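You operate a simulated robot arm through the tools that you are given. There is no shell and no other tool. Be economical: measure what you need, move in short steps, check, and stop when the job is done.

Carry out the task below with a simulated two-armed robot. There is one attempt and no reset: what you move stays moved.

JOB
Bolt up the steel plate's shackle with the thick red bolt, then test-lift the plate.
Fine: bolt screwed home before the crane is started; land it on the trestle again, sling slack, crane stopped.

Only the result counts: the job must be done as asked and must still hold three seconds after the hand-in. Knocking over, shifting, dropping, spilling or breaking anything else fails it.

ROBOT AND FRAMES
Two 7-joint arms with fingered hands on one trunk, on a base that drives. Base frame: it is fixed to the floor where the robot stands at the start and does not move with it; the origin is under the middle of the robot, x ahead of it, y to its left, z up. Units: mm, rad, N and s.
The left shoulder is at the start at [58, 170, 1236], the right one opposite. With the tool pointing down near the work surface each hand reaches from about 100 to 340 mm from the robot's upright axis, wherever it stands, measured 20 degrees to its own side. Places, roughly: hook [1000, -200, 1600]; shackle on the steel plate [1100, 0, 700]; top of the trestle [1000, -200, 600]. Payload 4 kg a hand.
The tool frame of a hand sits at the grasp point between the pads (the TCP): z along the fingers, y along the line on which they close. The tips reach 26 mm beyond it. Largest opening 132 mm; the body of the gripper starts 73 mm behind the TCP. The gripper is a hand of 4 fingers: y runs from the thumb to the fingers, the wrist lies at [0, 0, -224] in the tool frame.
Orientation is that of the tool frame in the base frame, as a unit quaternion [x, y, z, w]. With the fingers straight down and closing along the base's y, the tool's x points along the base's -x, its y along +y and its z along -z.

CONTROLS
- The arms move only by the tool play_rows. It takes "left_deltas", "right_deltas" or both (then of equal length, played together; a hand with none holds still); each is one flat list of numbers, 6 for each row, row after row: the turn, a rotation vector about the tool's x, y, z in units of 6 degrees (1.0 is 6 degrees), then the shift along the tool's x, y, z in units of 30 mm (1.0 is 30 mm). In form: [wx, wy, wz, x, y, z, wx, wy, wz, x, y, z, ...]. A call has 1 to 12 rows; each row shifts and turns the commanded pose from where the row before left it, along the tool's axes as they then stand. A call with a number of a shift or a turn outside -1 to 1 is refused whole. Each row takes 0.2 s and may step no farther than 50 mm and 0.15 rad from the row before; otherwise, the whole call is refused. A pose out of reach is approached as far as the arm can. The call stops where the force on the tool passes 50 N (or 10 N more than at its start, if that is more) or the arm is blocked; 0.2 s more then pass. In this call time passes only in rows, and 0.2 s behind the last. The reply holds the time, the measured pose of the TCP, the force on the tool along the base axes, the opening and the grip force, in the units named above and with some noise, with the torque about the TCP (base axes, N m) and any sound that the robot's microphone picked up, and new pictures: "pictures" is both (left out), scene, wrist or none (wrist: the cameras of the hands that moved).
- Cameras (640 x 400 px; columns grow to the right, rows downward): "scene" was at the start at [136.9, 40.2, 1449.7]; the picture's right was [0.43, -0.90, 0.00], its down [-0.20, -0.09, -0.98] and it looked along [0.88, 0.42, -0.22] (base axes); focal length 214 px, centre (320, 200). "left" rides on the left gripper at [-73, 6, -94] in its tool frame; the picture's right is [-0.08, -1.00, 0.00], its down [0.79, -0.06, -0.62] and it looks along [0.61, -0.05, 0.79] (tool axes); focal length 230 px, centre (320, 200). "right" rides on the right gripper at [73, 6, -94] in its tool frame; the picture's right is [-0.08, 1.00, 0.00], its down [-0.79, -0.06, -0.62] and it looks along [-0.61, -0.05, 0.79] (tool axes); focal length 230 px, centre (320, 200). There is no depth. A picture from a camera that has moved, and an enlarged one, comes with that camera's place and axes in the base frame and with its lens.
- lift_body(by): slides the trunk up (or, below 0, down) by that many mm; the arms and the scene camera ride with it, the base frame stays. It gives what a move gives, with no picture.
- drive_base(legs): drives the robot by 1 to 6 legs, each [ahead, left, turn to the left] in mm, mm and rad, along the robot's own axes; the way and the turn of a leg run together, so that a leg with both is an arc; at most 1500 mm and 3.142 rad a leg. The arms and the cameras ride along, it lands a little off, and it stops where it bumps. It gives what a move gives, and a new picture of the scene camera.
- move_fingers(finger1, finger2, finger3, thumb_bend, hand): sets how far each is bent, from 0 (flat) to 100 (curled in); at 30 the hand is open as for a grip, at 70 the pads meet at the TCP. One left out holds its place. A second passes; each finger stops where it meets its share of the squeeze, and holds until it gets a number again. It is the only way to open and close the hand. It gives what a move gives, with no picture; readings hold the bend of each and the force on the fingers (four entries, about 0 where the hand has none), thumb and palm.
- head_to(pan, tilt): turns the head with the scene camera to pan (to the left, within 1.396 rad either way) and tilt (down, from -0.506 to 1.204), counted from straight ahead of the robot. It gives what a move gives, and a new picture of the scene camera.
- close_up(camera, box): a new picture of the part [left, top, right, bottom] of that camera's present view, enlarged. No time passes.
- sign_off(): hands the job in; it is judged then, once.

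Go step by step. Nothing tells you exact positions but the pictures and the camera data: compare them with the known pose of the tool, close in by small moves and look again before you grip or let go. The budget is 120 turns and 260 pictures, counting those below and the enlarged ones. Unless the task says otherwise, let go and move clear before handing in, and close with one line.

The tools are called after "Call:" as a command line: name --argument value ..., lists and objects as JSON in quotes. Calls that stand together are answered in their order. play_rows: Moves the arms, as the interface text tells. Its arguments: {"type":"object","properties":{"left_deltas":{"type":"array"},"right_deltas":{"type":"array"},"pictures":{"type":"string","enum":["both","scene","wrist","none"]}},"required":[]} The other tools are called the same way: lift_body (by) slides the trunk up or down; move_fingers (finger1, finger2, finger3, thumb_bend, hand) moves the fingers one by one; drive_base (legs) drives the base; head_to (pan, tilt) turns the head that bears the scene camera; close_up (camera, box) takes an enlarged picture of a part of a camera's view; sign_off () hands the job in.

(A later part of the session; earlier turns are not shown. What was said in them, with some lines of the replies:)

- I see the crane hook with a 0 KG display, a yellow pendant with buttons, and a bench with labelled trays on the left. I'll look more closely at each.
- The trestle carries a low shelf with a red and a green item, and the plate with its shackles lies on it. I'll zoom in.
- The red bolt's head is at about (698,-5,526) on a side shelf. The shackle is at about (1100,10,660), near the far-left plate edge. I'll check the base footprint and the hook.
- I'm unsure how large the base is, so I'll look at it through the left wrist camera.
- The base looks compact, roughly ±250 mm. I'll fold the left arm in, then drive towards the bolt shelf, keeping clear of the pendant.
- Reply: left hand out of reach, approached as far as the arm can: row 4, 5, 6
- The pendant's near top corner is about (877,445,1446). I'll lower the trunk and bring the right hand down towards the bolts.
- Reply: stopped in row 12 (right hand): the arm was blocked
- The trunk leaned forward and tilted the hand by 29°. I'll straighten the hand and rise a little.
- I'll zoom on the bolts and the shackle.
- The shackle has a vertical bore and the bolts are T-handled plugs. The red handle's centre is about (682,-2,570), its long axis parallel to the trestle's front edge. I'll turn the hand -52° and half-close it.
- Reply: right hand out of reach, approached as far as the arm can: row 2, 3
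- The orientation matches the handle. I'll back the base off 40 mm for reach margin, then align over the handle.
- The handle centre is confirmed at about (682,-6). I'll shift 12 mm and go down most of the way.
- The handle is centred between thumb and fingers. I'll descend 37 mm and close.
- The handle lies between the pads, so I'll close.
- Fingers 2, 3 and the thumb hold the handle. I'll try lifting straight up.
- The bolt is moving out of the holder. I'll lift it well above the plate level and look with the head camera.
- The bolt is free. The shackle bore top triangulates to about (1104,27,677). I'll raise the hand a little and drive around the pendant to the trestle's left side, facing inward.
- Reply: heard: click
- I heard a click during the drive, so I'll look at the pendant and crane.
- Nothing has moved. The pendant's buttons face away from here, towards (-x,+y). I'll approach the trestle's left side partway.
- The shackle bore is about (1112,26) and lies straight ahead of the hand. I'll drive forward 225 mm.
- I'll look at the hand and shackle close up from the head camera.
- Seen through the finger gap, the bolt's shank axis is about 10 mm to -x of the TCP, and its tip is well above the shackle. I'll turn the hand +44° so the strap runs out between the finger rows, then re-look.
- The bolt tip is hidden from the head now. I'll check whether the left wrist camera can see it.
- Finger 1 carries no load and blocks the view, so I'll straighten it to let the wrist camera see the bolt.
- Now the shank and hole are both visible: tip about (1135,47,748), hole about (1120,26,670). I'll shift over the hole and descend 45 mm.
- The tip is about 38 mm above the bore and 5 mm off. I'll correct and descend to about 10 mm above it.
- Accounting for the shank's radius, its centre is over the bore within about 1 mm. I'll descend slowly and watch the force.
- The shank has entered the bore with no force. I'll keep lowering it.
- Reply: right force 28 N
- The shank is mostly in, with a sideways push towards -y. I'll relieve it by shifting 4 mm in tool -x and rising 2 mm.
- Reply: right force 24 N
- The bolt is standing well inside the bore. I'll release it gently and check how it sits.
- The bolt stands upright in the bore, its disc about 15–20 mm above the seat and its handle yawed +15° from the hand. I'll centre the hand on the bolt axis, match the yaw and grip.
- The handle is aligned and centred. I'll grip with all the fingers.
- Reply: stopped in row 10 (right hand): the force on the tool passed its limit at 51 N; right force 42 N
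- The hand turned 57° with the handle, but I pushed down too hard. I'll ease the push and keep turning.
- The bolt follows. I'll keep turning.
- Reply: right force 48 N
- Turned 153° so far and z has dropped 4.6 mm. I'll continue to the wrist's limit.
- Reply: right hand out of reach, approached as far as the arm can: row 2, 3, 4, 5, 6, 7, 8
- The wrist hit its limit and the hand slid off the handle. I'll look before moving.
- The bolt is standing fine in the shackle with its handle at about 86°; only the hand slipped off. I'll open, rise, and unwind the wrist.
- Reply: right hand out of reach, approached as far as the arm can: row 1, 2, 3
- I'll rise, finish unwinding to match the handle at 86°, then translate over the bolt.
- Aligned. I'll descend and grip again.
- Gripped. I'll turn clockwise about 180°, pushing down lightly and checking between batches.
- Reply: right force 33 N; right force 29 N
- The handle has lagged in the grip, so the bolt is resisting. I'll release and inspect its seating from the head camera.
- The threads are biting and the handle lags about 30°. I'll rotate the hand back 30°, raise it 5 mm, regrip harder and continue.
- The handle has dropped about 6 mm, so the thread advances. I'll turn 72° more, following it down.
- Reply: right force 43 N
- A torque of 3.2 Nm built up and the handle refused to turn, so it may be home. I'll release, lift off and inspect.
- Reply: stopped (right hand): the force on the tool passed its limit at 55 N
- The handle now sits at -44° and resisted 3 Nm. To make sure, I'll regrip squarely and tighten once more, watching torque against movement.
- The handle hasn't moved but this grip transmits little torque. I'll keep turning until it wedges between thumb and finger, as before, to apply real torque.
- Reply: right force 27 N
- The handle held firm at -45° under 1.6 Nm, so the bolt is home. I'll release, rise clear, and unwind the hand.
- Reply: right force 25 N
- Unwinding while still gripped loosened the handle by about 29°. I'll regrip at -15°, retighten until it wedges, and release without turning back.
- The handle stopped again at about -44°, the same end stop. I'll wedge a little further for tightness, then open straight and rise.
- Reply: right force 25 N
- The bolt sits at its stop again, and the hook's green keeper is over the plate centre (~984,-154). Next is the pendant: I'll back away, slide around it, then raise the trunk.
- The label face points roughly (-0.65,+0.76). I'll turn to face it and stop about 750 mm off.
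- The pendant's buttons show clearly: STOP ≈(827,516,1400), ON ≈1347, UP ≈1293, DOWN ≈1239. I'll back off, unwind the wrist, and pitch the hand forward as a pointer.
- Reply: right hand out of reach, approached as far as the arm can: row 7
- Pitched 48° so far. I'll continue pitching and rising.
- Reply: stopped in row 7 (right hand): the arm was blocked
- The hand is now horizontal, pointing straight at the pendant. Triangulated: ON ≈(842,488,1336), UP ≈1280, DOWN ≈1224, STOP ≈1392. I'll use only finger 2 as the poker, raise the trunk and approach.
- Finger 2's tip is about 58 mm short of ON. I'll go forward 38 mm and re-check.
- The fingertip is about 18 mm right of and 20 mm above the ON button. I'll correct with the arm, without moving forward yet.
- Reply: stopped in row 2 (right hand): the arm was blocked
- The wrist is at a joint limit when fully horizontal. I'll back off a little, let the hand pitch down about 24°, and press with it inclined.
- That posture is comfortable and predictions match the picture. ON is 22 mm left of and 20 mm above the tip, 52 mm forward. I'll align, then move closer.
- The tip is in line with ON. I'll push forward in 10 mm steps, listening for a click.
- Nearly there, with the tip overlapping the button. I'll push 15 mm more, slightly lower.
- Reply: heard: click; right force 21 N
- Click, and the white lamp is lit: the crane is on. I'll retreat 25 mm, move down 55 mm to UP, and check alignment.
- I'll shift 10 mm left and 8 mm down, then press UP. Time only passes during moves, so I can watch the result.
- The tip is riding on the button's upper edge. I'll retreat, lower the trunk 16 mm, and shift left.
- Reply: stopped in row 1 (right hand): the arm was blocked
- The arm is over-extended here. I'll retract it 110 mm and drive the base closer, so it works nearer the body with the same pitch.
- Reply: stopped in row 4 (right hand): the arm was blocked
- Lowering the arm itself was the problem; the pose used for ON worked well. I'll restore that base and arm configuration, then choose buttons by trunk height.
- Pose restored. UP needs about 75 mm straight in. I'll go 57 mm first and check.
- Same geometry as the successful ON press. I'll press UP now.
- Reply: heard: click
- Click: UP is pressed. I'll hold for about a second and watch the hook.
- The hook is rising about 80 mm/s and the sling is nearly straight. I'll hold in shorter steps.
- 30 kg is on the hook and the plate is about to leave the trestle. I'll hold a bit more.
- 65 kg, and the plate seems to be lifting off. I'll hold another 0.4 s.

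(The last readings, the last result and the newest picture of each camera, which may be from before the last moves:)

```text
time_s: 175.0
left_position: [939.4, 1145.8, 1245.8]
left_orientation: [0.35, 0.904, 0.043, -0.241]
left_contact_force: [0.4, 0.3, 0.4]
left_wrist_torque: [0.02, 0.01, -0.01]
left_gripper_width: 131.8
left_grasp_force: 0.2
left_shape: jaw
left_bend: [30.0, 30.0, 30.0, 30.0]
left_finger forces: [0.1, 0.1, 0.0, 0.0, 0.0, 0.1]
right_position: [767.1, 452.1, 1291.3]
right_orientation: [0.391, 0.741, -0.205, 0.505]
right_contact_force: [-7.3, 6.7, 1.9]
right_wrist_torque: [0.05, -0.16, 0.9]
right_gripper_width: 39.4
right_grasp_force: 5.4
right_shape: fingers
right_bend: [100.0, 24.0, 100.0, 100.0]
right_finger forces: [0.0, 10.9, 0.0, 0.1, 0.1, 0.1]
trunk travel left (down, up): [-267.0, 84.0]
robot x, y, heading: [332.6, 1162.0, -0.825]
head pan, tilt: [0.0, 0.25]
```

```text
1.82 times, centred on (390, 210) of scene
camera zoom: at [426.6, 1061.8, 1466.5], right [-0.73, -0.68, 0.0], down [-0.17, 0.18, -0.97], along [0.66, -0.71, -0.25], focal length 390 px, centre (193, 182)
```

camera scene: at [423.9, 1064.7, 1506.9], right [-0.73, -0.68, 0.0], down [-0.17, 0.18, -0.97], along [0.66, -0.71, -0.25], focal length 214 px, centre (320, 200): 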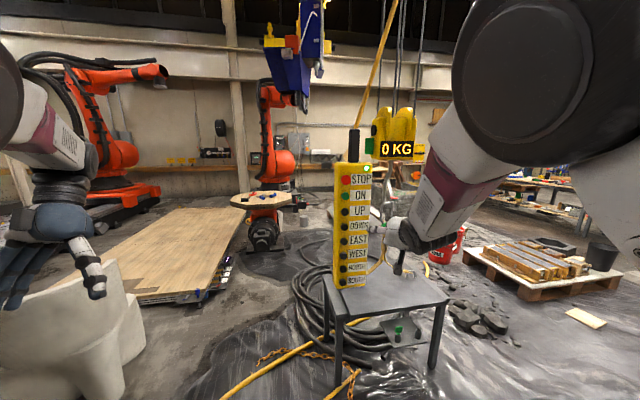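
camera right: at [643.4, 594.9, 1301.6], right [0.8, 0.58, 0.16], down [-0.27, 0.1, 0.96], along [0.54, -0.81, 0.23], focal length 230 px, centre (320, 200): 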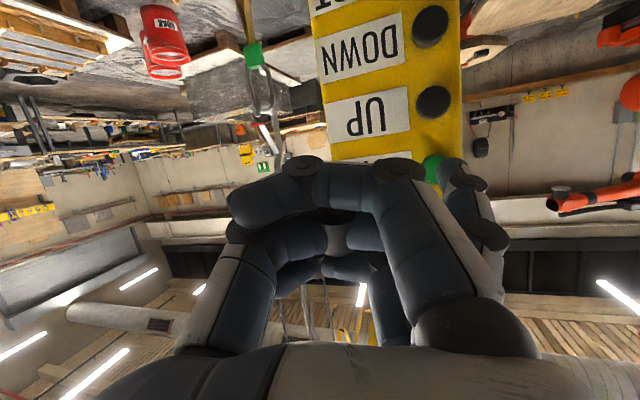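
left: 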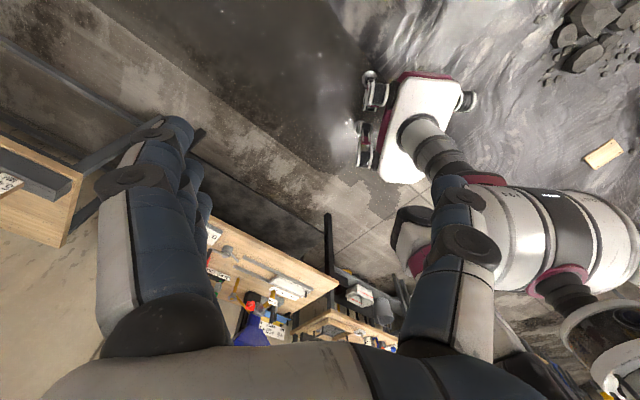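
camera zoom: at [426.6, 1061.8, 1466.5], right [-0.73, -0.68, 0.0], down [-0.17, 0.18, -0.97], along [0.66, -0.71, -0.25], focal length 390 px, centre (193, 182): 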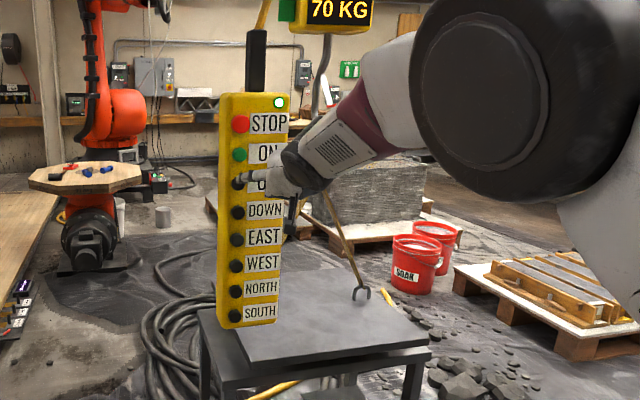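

The plate is clearly off the trestle and level at 70 kg. One more short hold gives a proper test height, then I'll release.

Call:
play_rows --right_deltas '[0, 0, 0, 0, 0, 0, 0, 0, 0, 0, 0, 0]' --pictures "none"

Call:
play_rows --right_deltas '[0, 0, 0, 0.13, 0.14, -0.34, 0, 0, 0, 0.24, -0.3, -0.75]' --pictures "none"

Call:
close_up --camera "scene" --box '[300, 100, 480, 320]'

```text
time_s: 175.6
left_position: [938.6, 1144.8, 1246.2]
left_orientation: [0.35, 0.904, 0.043, -0.242]
left_contact_force: [-1.0, -0.3, 0.5]
left_wrist_torque: [0.02, 0.01, 0.02]
left_gripper_width: 132.0
left_grasp_force: 0.1
left_shape: jaw
left_bend: [30.0, 30.0, 30.0, 30.0]
left_finger forces: [0.1, 0.0, 0.1, 0.0, 0.0, 0.0]
right_position: [767.7, 451.4, 1291.8]
right_orientation: [0.391, 0.742, -0.204, 0.505]
right_contact_force: [-7.2, 7.6, 2.6]
right_wrist_torque: [0.06, -0.16, 0.84]
right_gripper_width: 39.5
right_grasp_force: 6.0
right_shape: fingers
right_bend: [100.0, 24.0, 100.0, 100.0]
right_finger forces: [0.0, 10.8, 0.0, 0.1, 0.1, 0.0]
trunk travel left (down, up): [-267.0, 84.0]
robot x, y, heading: [330.3, 1160.5, -0.824]
head pan, tilt: [0.0, 0.25]
```

```text
time_s: 176.2
left_position: [939.2, 1145.8, 1245.8]
left_orientation: [0.35, 0.904, 0.043, -0.243]
left_contact_force: [-0.1, 0.3, 0.9]
left_wrist_torque: [-0.02, -0.03, 0.03]
left_gripper_width: 131.9
left_grasp_force: 0.0
left_shape: jaw
left_bend: [30.0, 30.0, 30.0, 30.0]
left_finger forces: [0.0, 0.0, 0.0, 0.0, 0.1, 0.1]
right_position: [744.7, 475.6, 1292.9]
right_orientation: [0.391, 0.741, -0.205, 0.505]
right_contact_force: [-1.0, 0.4, -0.7]
right_wrist_torque: [0.0, -0.03, -0.01]
right_gripper_width: 39.3
right_grasp_force: 0.0
right_shape: fingers
right_bend: [100.0, 30.0, 100.0, 100.0]
right_finger forces: [0.0, 0.0, 0.0, 0.0, 0.0, 0.0]
trunk travel left (down, up): [-267.0, 84.0]
robot x, y, heading: [329.7, 1164.8, -0.822]
head pan, tilt: [0.0, 0.25]
```

```text
1.82 times, centred on (390, 210) of scene
camera zoom: at [427.2, 1061.1, 1466.5], right [-0.73, -0.68, 0.0], down [-0.17, 0.18, -0.97], along [0.66, -0.71, -0.25], focal length 390 px, centre (193, 182)
```

zoom: 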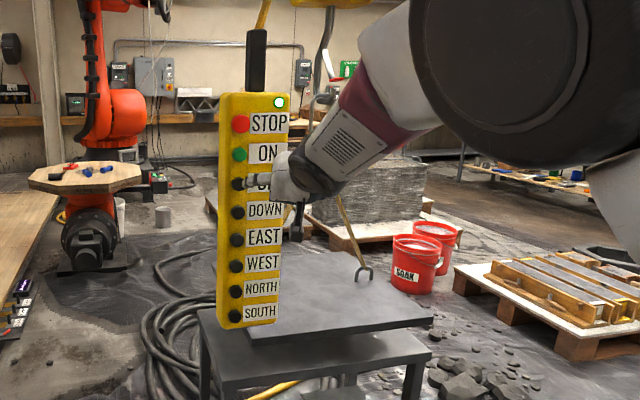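

The plate hangs about 90 mm up. I'll lower the trunk 55 mm to reach DOWN and confirm the hoist stopped.

Call:
lift_body --by -55

Call:
close_up --camera "scene" --box '[300, 80, 480, 300]'

Call:
close_up --camera "right" --box '[280, 40, 560, 215]'

```text
time_s: 177.2
left_position: [938.4, 1146.1, 1192.0]
left_orientation: [0.349, 0.904, 0.042, -0.242]
left_contact_force: [0.1, 0.5, -0.1]
left_wrist_torque: [0.01, 0.02, 0.01]
left_gripper_width: 131.8
left_grasp_force: 0.2
left_shape: jaw
left_bend: [30.0, 30.0, 30.0, 30.0]
left_finger forces: [0.0, 0.1, 0.0, 0.1, 0.0, 0.0]
right_position: [742.0, 471.8, 1239.6]
right_orientation: [0.393, 0.741, -0.204, 0.505]
right_contact_force: [0.0, 0.2, 0.7]
right_wrist_torque: [0.0, -0.03, -0.01]
right_gripper_width: 39.3
right_grasp_force: 0.1
right_shape: fingers
right_bend: [100.0, 30.0, 100.0, 100.0]
right_finger forces: [0.0, 0.0, 0.0, 0.0, 0.0, 0.0]
trunk travel left (down, up): [-212.0, 139.0]
robot x, y, heading: [330.0, 1164.5, -0.821]
head pan, tilt: [0.0, 0.25]
```

```text
1.82 times, centred on (390, 190) of scene
camera zoom: at [442.3, 1045.1, 1410.4], right [-0.73, -0.68, 0.0], down [-0.17, 0.18, -0.97], along [0.66, -0.71, -0.25], focal length 390 px, centre (193, 218)
```

zoom: 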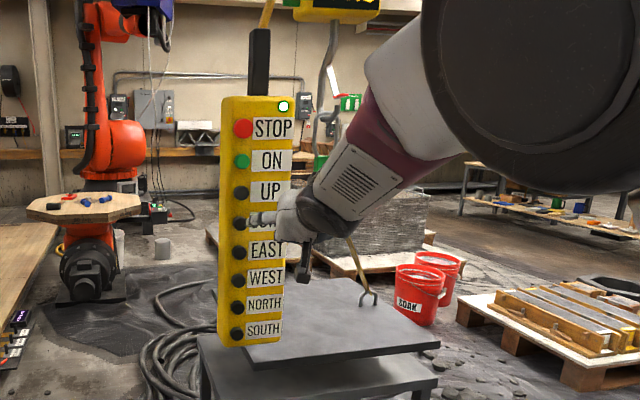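

```text
2.29 times, centred on (420, 128) of right
camera zoom: at [678.0, 568.9, 1211.5], right [0.8, 0.58, 0.16], down [-0.27, 0.1, 0.96], along [0.54, -0.81, 0.23], focal length 526 px, centre (91, 366)
```

zoom: 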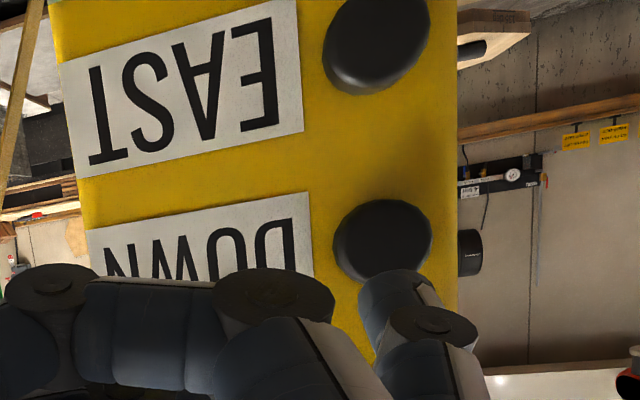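

The hoist holds. I'll press DOWN the same way.

Call:
play_rows --right_deltas '[0, 0, 0, -0.147, 0.12, 0.54, 0, 0, 0, -0.147, 0.12, 0.54]' --pictures "none"

Call:
close_up --camera "scene" --box '[300, 60, 480, 280]'

```text
time_s: 177.8
left_position: [937.3, 1146.2, 1193.4]
left_orientation: [0.35, 0.904, 0.043, -0.24]
left_contact_force: [0.5, -0.2, 0.0]
left_wrist_torque: [0.05, 0.04, 0.02]
left_gripper_width: 131.8
left_grasp_force: 0.0
left_shape: jaw
left_bend: [30.0, 30.0, 30.0, 30.0]
left_finger forces: [0.0, 0.0, 0.0, 0.0, 0.0, 0.0]
right_position: [767.4, 454.0, 1233.3]
right_orientation: [0.391, 0.742, -0.205, 0.504]
right_contact_force: [-25.6, 14.8, -2.4]
right_wrist_torque: [-0.12, 0.08, 2.16]
right_gripper_width: 39.4
right_grasp_force: 14.8
right_shape: fingers
right_bend: [100.0, 28.0, 100.0, 100.0]
right_finger forces: [0.0, 29.3, 0.1, 0.1, 0.0, 0.0]
trunk travel left (down, up): [-212.0, 139.0]
robot x, y, heading: [331.6, 1162.7, -0.816]
head pan, tilt: [0.0, 0.25]
heard: click
```

```text
1.82 times, centred on (390, 170) of scene
camera zoom: at [439.0, 1046.3, 1410.7], right [-0.73, -0.68, 0.0], down [-0.17, 0.18, -0.97], along [0.66, -0.71, -0.24], focal length 390 px, centre (193, 254)
```

zoom: 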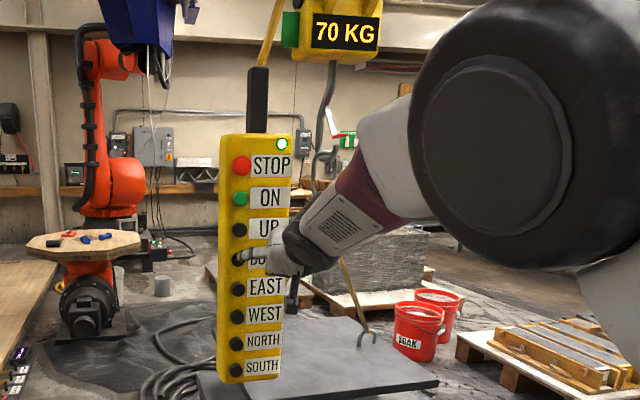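

DOWN clicked. I'll hold it and check as the plate lands.

Call:
play_rows --right_deltas '[0, 0, 0, 0, 0, 0, 0, 0, 0, 0, 0, 0]' --pictures "none"

Call:
close_up --camera "scene" --box '[300, 70, 480, 290]'

```text
time_s: 178.3
left_position: [937.9, 1145.4, 1192.2]
left_orientation: [0.351, 0.904, 0.042, -0.24]
left_contact_force: [0.3, 0.7, 0.7]
left_wrist_torque: [0.02, -0.01, -0.02]
left_gripper_width: 131.8
left_grasp_force: 0.1
left_shape: jaw
left_bend: [30.0, 30.0, 30.0, 30.0]
left_finger forces: [0.0, 0.0, 0.1, 0.0, 0.0, 0.0]
right_position: [770.2, 454.2, 1236.7]
right_orientation: [0.39, 0.741, -0.204, 0.507]
right_contact_force: [-11.7, 6.9, 6.5]
right_wrist_torque: [0.28, -0.47, 0.94]
right_gripper_width: 39.4
right_grasp_force: 7.7
right_shape: fingers
right_bend: [100.0, 26.0, 100.0, 100.0]
right_finger forces: [0.0, 14.7, 0.0, 0.0, 0.0, 0.0]
trunk travel left (down, up): [-212.0, 139.0]
robot x, y, heading: [329.3, 1160.2, -0.82]
head pan, tilt: [0.0, 0.25]
```

```text
1.82 times, centred on (390, 180) of scene
camera zoom: at [441.0, 1046.0, 1410.6], right [-0.73, -0.68, 0.0], down [-0.17, 0.18, -0.97], along [0.66, -0.71, -0.24], focal length 390 px, centre (193, 236)
```

zoom: 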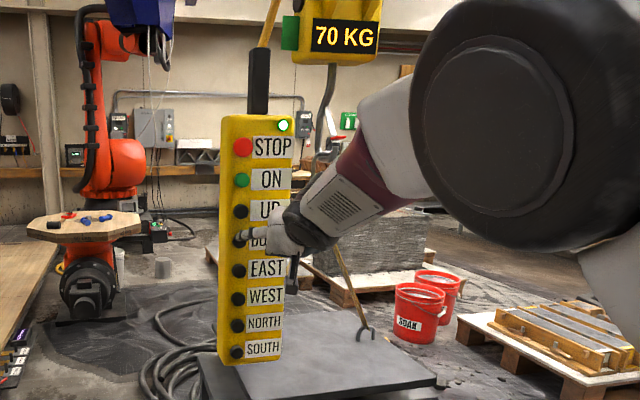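

Call:
play_rows --right_deltas '[0, 0, 0, 0, 0, 0]' --pictures "none"

Call:
close_up --camera "scene" --box '[300, 70, 480, 290]'

```text
time_s: 178.8
left_position: [938.7, 1145.2, 1191.1]
left_orientation: [0.35, 0.904, 0.043, -0.242]
left_contact_force: [0.1, 0.1, 0.3]
left_wrist_torque: [0.02, 0.0, -0.02]
left_gripper_width: 131.8
left_grasp_force: 0.0
left_shape: jaw
left_bend: [30.0, 30.0, 30.0, 30.0]
left_finger forces: [0.0, 0.0, 0.0, 0.1, 0.0, 0.0]
right_position: [769.9, 453.8, 1235.4]
right_orientation: [0.392, 0.741, -0.205, 0.505]
right_contact_force: [-9.4, 6.2, 7.0]
right_wrist_torque: [0.31, -0.66, 0.83]
right_gripper_width: 39.4
right_grasp_force: 7.0
right_shape: fingers
right_bend: [100.0, 26.0, 100.0, 100.0]
right_finger forces: [0.0, 13.5, 0.1, 0.0, 0.0, 0.1]
trunk travel left (down, up): [-212.0, 139.0]
robot x, y, heading: [332.4, 1161.0, -0.817]
head pan, tilt: [0.0, 0.25]
```

```text
1.82 times, centred on (390, 180) of scene
camera zoom: at [441.0, 1046.1, 1410.6], right [-0.73, -0.68, 0.0], down [-0.17, 0.18, -0.97], along [0.66, -0.71, -0.24], focal length 390 px, centre (193, 236)
```

zoom: 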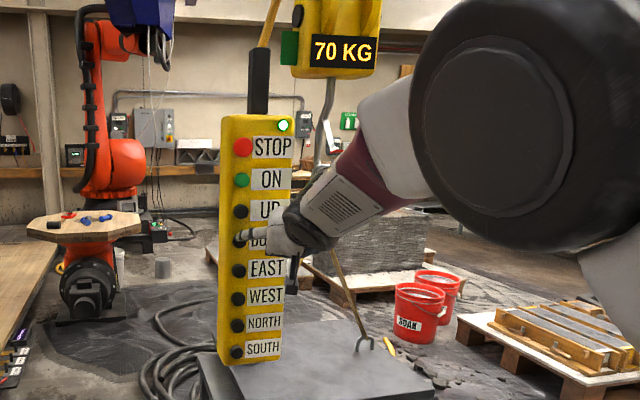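

Call:
play_rows --right_deltas '[0, 0, 0, 0, 0, 0, 0, 0, 0, 0, 0, 0]' --pictures "none"

Call:
close_up --camera "scene" --box '[300, 90, 480, 310]'

```text
time_s: 179.3
left_position: [937.9, 1145.4, 1192.0]
left_orientation: [0.35, 0.904, 0.042, -0.241]
left_contact_force: [-0.5, 1.2, -0.3]
left_wrist_torque: [-0.01, 0.01, -0.01]
left_gripper_width: 131.7
left_grasp_force: 0.0
left_shape: jaw
left_bend: [30.0, 30.0, 30.0, 30.0]
left_finger forces: [0.0, 0.0, 0.0, 0.0, 0.0, 0.1]
right_position: [769.9, 452.8, 1233.7]
right_orientation: [0.391, 0.741, -0.205, 0.506]
right_contact_force: [-7.6, 6.6, 7.2]
right_wrist_torque: [0.24, -0.54, 0.7]
right_gripper_width: 39.5
right_grasp_force: 6.2
right_shape: fingers
right_bend: [100.0, 25.0, 100.0, 100.0]
right_finger forces: [0.1, 12.0, 0.1, 0.0, 0.0, 0.1]
trunk travel left (down, up): [-212.0, 139.0]
robot x, y, heading: [331.9, 1162.3, -0.821]
head pan, tilt: [0.0, 0.25]
```

```text
1.82 times, centred on (390, 200) of scene
camera zoom: at [441.4, 1045.9, 1410.4], right [-0.73, -0.68, 0.0], down [-0.17, 0.18, -0.97], along [0.66, -0.71, -0.25], focal length 390 px, centre (193, 200)
```

zoom: 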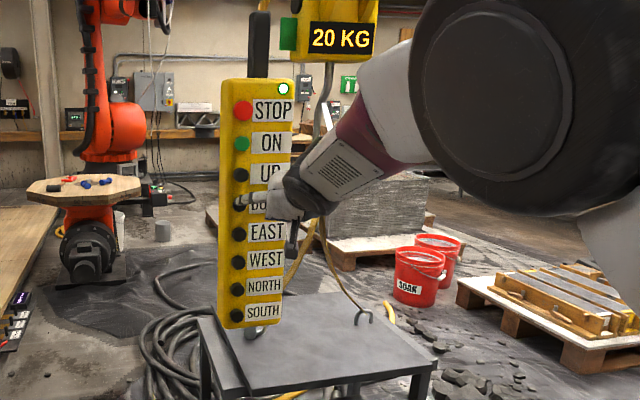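

The plate has landed and the load is dropping. I'll hold a little longer for real slack, then release.

Call:
play_rows --right_deltas '[0, 0, 0, 0, 0, 0, 0, 0, 0, 0, 0, 0]' --pictures "none"

Call:
play_rows --right_deltas '[0, 0, 0, 0.14, -0.12, -0.5, 0, 0, 0, 0.2, -0.2, -0.7]' --pictures "none"

Call:
close_up --camera "scene" --box '[300, 90, 480, 310]'

```text
time_s: 179.9
left_position: [936.9, 1146.2, 1191.5]
left_orientation: [0.35, 0.904, 0.043, -0.242]
left_contact_force: [0.0, 0.3, 0.2]
left_wrist_torque: [-0.02, 0.02, 0.01]
left_gripper_width: 132.1
left_grasp_force: 0.1
left_shape: jaw
left_bend: [30.0, 30.0, 30.0, 30.0]
left_finger forces: [0.0, 0.0, 0.1, 0.1, 0.1, 0.1]
right_position: [770.0, 452.4, 1234.3]
right_orientation: [0.39, 0.741, -0.205, 0.506]
right_contact_force: [-7.0, 5.3, 6.2]
right_wrist_torque: [0.27, -0.49, 0.72]
right_gripper_width: 39.3
right_grasp_force: 5.8
right_shape: fingers
right_bend: [100.0, 25.0, 100.0, 100.0]
right_finger forces: [0.1, 11.9, 0.0, 0.0, 0.0, 0.1]
trunk travel left (down, up): [-212.0, 139.0]
robot x, y, heading: [333.2, 1164.7, -0.82]
head pan, tilt: [0.0, 0.25]
```

```text
time_s: 180.6
left_position: [939.7, 1145.1, 1191.4]
left_orientation: [0.349, 0.904, 0.042, -0.243]
left_contact_force: [-0.5, 1.1, -0.2]
left_wrist_torque: [-0.01, -0.03, 0.02]
left_gripper_width: 132.0
left_grasp_force: 0.0
left_shape: jaw
left_bend: [30.0, 30.0, 30.0, 30.0]
left_finger forces: [0.0, 0.0, 0.0, 0.1, 0.0, 0.0]
right_position: [737.1, 471.8, 1235.8]
right_orientation: [0.394, 0.742, -0.203, 0.503]
right_contact_force: [-0.2, 0.6, 0.2]
right_wrist_torque: [-0.01, 0.01, -0.01]
right_gripper_width: 39.3
right_grasp_force: 0.0
right_shape: fingers
right_bend: [100.0, 30.0, 100.0, 100.0]
right_finger forces: [0.1, 0.0, 0.0, 0.1, 0.0, 0.0]
trunk travel left (down, up): [-212.0, 139.0]
robot x, y, heading: [333.2, 1163.5, -0.816]
head pan, tilt: [0.0, 0.25]
```

```text
1.82 times, centred on (390, 200) of scene
camera zoom: at [442.3, 1044.7, 1410.3], right [-0.73, -0.68, 0.0], down [-0.17, 0.18, -0.97], along [0.66, -0.71, -0.25], focal length 390 px, centre (193, 200)
```

zoom: 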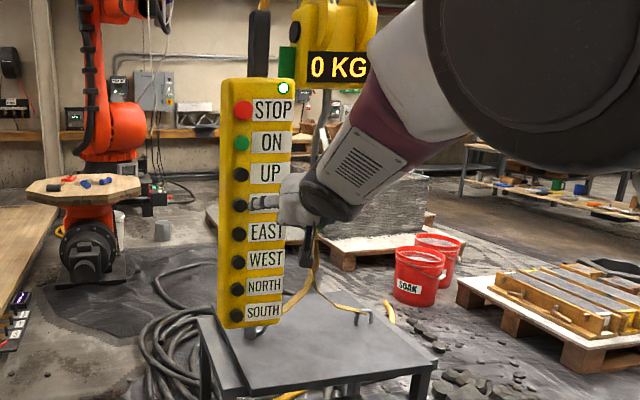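

0 kg, slack, plate landed. Now STOP, about 166 mm higher: trunk up 137, then the arm for the rest.

Call:
lift_body --by 137

Call:
play_rows --right_deltas '[0, 0, 0, -0.8, 0.08, -0.36]' --pictures "none"

Call:
close_up --camera "scene" --box '[310, 140, 450, 260]'

Call:
close_up --camera "right" --box '[280, 40, 560, 215]'

```text
time_s: 182.2
left_position: [939.6, 1144.2, 1328.4]
left_orientation: [0.35, 0.904, 0.043, -0.243]
left_contact_force: [-0.5, 0.3, -0.4]
left_wrist_torque: [-0.01, -0.01, 0.02]
left_gripper_width: 131.7
left_grasp_force: 0.0
left_shape: jaw
left_bend: [30.0, 30.0, 30.0, 30.0]
left_finger forces: [0.0, 0.1, 0.1, 0.0, 0.1, 0.0]
right_position: [741.6, 476.4, 1373.9]
right_orientation: [0.39, 0.742, -0.204, 0.505]
right_contact_force: [0.1, -0.6, -0.5]
right_wrist_torque: [-0.02, -0.02, -0.01]
right_gripper_width: 39.3
right_grasp_force: 0.2
right_shape: fingers
right_bend: [100.0, 30.0, 100.0, 100.0]
right_finger forces: [0.1, 0.1, 0.0, 0.1, 0.1, 0.0]
trunk travel left (down, up): [-349.0, 2.0]
robot x, y, heading: [333.7, 1165.3, -0.819]
head pan, tilt: [0.0, 0.25]
```

```text
time_s: 182.6
left_position: [939.0, 1145.4, 1328.6]
left_orientation: [0.35, 0.904, 0.043, -0.242]
left_contact_force: [0.3, -0.1, 0.8]
left_wrist_torque: [0.0, 0.0, 0.0]
left_gripper_width: 131.9
left_grasp_force: 0.1
left_shape: jaw
left_bend: [30.0, 30.0, 30.0, 30.0]
left_finger forces: [0.0, 0.1, 0.0, 0.0, 0.0, 0.0]
right_position: [738.8, 475.4, 1401.9]
right_orientation: [0.391, 0.742, -0.204, 0.504]
right_contact_force: [-0.7, -0.2, -0.2]
right_wrist_torque: [-0.02, 0.01, 0.0]
right_gripper_width: 39.4
right_grasp_force: 0.0
right_shape: fingers
right_bend: [100.0, 30.0, 100.0, 100.0]
right_finger forces: [0.1, 0.0, 0.0, 0.0, 0.1, 0.0]
trunk travel left (down, up): [-349.0, 2.0]
robot x, y, heading: [333.9, 1160.0, -0.825]
head pan, tilt: [0.0, 0.25]
```

```text
3.33 times, centred on (380, 200) of scene
camera zoom: at [422.8, 1064.9, 1548.3], right [-0.73, -0.68, 0.0], down [-0.17, 0.18, -0.97], along [0.66, -0.71, -0.25], focal length 715 px, centre (120, 200)
```

zoom: 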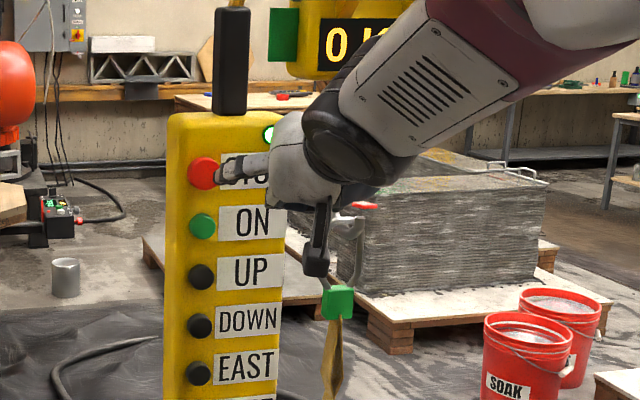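

```text
2.29 times, centred on (420, 128) of right
camera zoom: at [674.5, 571.4, 1374.1], right [0.8, 0.58, 0.16], down [-0.27, 0.1, 0.96], along [0.54, -0.81, 0.23], focal length 526 px, centre (91, 366)
```

zoom: 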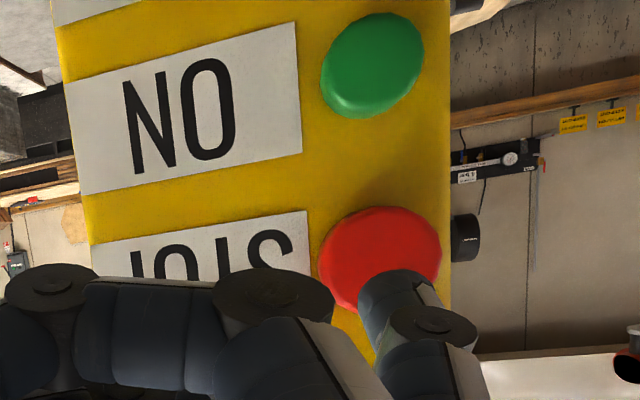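

STOP is well aligned; I'll press it.

Call:
play_rows --right_deltas '[0, 0, 0, -0.19, 0.14, 0.57, 0, 0, 0, -0.19, 0.14, 0.57]' --pictures "none"

Call:
close_up --camera "scene" --box '[310, 140, 450, 260]'

```text
time_s: 183.2
left_position: [937.8, 1145.6, 1329.1]
left_orientation: [0.35, 0.904, 0.043, -0.241]
left_contact_force: [0.5, 0.2, -0.3]
left_wrist_torque: [0.0, 0.0, -0.02]
left_gripper_width: 131.8
left_grasp_force: 0.0
left_shape: jaw
left_bend: [30.0, 30.0, 30.0, 30.0]
left_finger forces: [0.0, 0.0, 0.0, 0.0, 0.0, 0.0]
right_position: [766.5, 453.3, 1399.4]
right_orientation: [0.391, 0.741, -0.205, 0.505]
right_contact_force: [-12.7, 8.7, -0.1]
right_wrist_torque: [-0.06, -0.03, 1.09]
right_gripper_width: 39.4
right_grasp_force: 7.4
right_shape: fingers
right_bend: [100.0, 29.0, 100.0, 100.0]
right_finger forces: [0.0, 15.2, 0.0, 0.0, 0.1, 0.2]
trunk travel left (down, up): [-349.0, 2.0]
robot x, y, heading: [332.3, 1161.5, -0.824]
head pan, tilt: [0.0, 0.25]
heard: click
```

```text
3.33 times, centred on (380, 200) of scene
camera zoom: at [420.4, 1066.5, 1548.5], right [-0.73, -0.68, 0.0], down [-0.17, 0.18, -0.97], along [0.66, -0.71, -0.24], focal length 715 px, centre (120, 200)
```

zoom: 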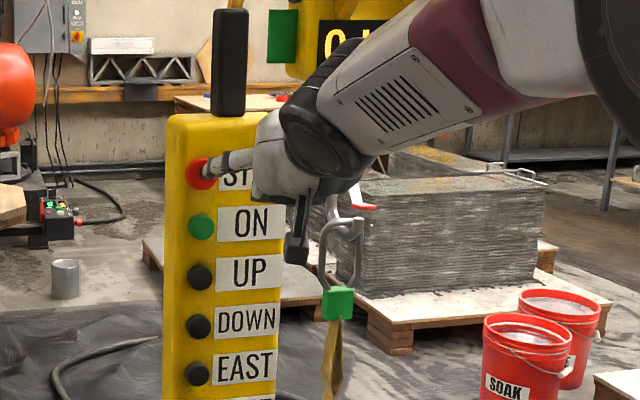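

Clicked. I'll retreat the hand, back the base away, and check the lamp, plate and sling.

Call:
play_rows --right_deltas '[0, 0, 0, 0.19, -0.14, -0.57, 0, 0, 0, 0.25, -0.2, -0.7, 0, 0, 0, 0.25, -0.2, -0.7]' --pictures "none"

Call:
drive_base --legs '[[-250, 0, 0]]'

Call:
close_up --camera "scene" --box '[300, 130, 440, 330]'

```text
time_s: 184.0
left_position: [940.1, 1145.8, 1327.3]
left_orientation: [0.349, 0.904, 0.042, -0.242]
left_contact_force: [0.6, 0.0, 0.3]
left_wrist_torque: [-0.02, 0.0, 0.02]
left_gripper_width: 131.9
left_grasp_force: 0.0
left_shape: jaw
left_bend: [30.0, 30.0, 30.0, 30.0]
left_finger forces: [0.1, 0.0, 0.1, 0.0, 0.0, 0.1]
right_position: [715.6, 494.8, 1401.3]
right_orientation: [0.391, 0.741, -0.205, 0.505]
right_contact_force: [0.0, -0.8, -0.3]
right_wrist_torque: [0.0, 0.02, -0.03]
right_gripper_width: 39.8
right_grasp_force: 0.0
right_shape: fingers
right_bend: [100.0, 30.0, 100.0, 100.0]
right_finger forces: [0.0, 0.0, 0.1, 0.0, 0.0, 0.0]
trunk travel left (down, up): [-349.0, 2.0]
robot x, y, heading: [330.7, 1162.7, -0.82]
head pan, tilt: [0.0, 0.25]
```

```text
time_s: 185.8
left_position: [769.6, 1328.4, 1327.4]
left_orientation: [0.347, 0.905, 0.042, -0.243]
left_contact_force: [-0.5, 0.9, 0.5]
left_wrist_torque: [0.02, -0.01, 0.01]
left_gripper_width: 131.7
left_grasp_force: 0.0
left_shape: jaw
left_bend: [30.0, 30.0, 30.0, 30.0]
left_finger forces: [0.0, 0.0, 0.0, 0.1, 0.0, 0.0]
right_position: [549.7, 676.3, 1402.2]
right_orientation: [0.389, 0.743, -0.202, 0.505]
right_contact_force: [0.2, 0.4, 0.2]
right_wrist_torque: [-0.02, 0.03, 0.0]
right_gripper_width: 39.1
right_grasp_force: 0.1
right_shape: fingers
right_bend: [100.0, 30.0, 100.0, 100.0]
right_finger forces: [0.0, 0.1, 0.1, 0.1, 0.1, 0.1]
trunk travel left (down, up): [-349.0, 2.0]
robot x, y, heading: [159.6, 1343.1, -0.812]
head pan, tilt: [0.0, 0.25]
camera scene: at [254.3, 1246.7, 1548.2], right [-0.73, -0.69, 0.0], down [-0.17, 0.18, -0.97], along [0.66, -0.71, -0.25], focal length 214 px, centre (320, 200)
```

scene: 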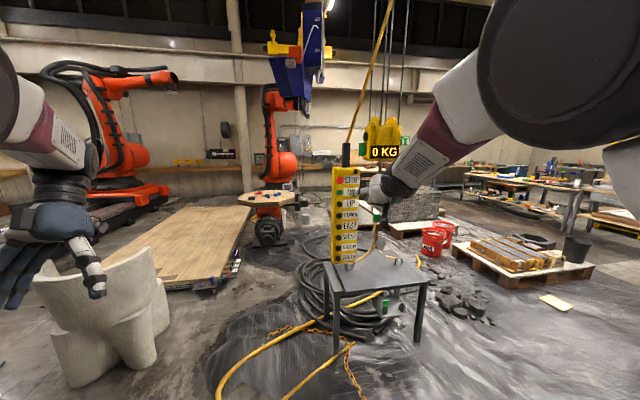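

```text
2.00 times, centred on (370, 230) of scene
camera zoom: at [254.3, 1246.7, 1548.2], right [-0.73, -0.69, 0.0], down [-0.17, 0.18, -0.97], along [0.66, -0.71, -0.25], focal length 429 px, centre (220, 140)
```

zoom: 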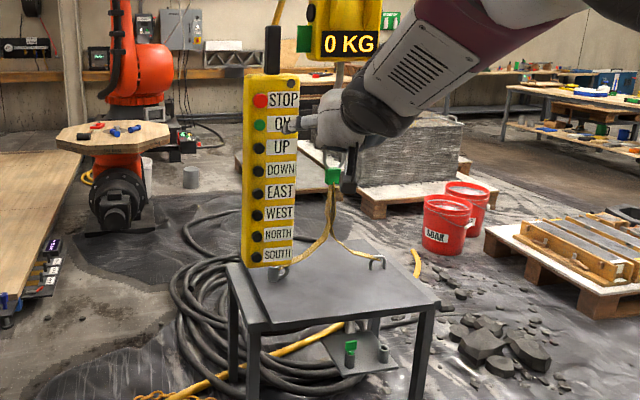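

The lamp is off, the display reads 0 KG, the plate is back on the trestle with the sling slack, and the robot is clear. I'm handing in.

Call:
sign_off

```text
The job is handed in.
```

The thick red bolt is screwed home in the steel plate's shackle. I test-lifted the plate about 90 mm (70 kg on the display) and landed it back on the trestle. The sling is slack at 0 KG, the crane is stopped with its lamp off, and the robot is clear.
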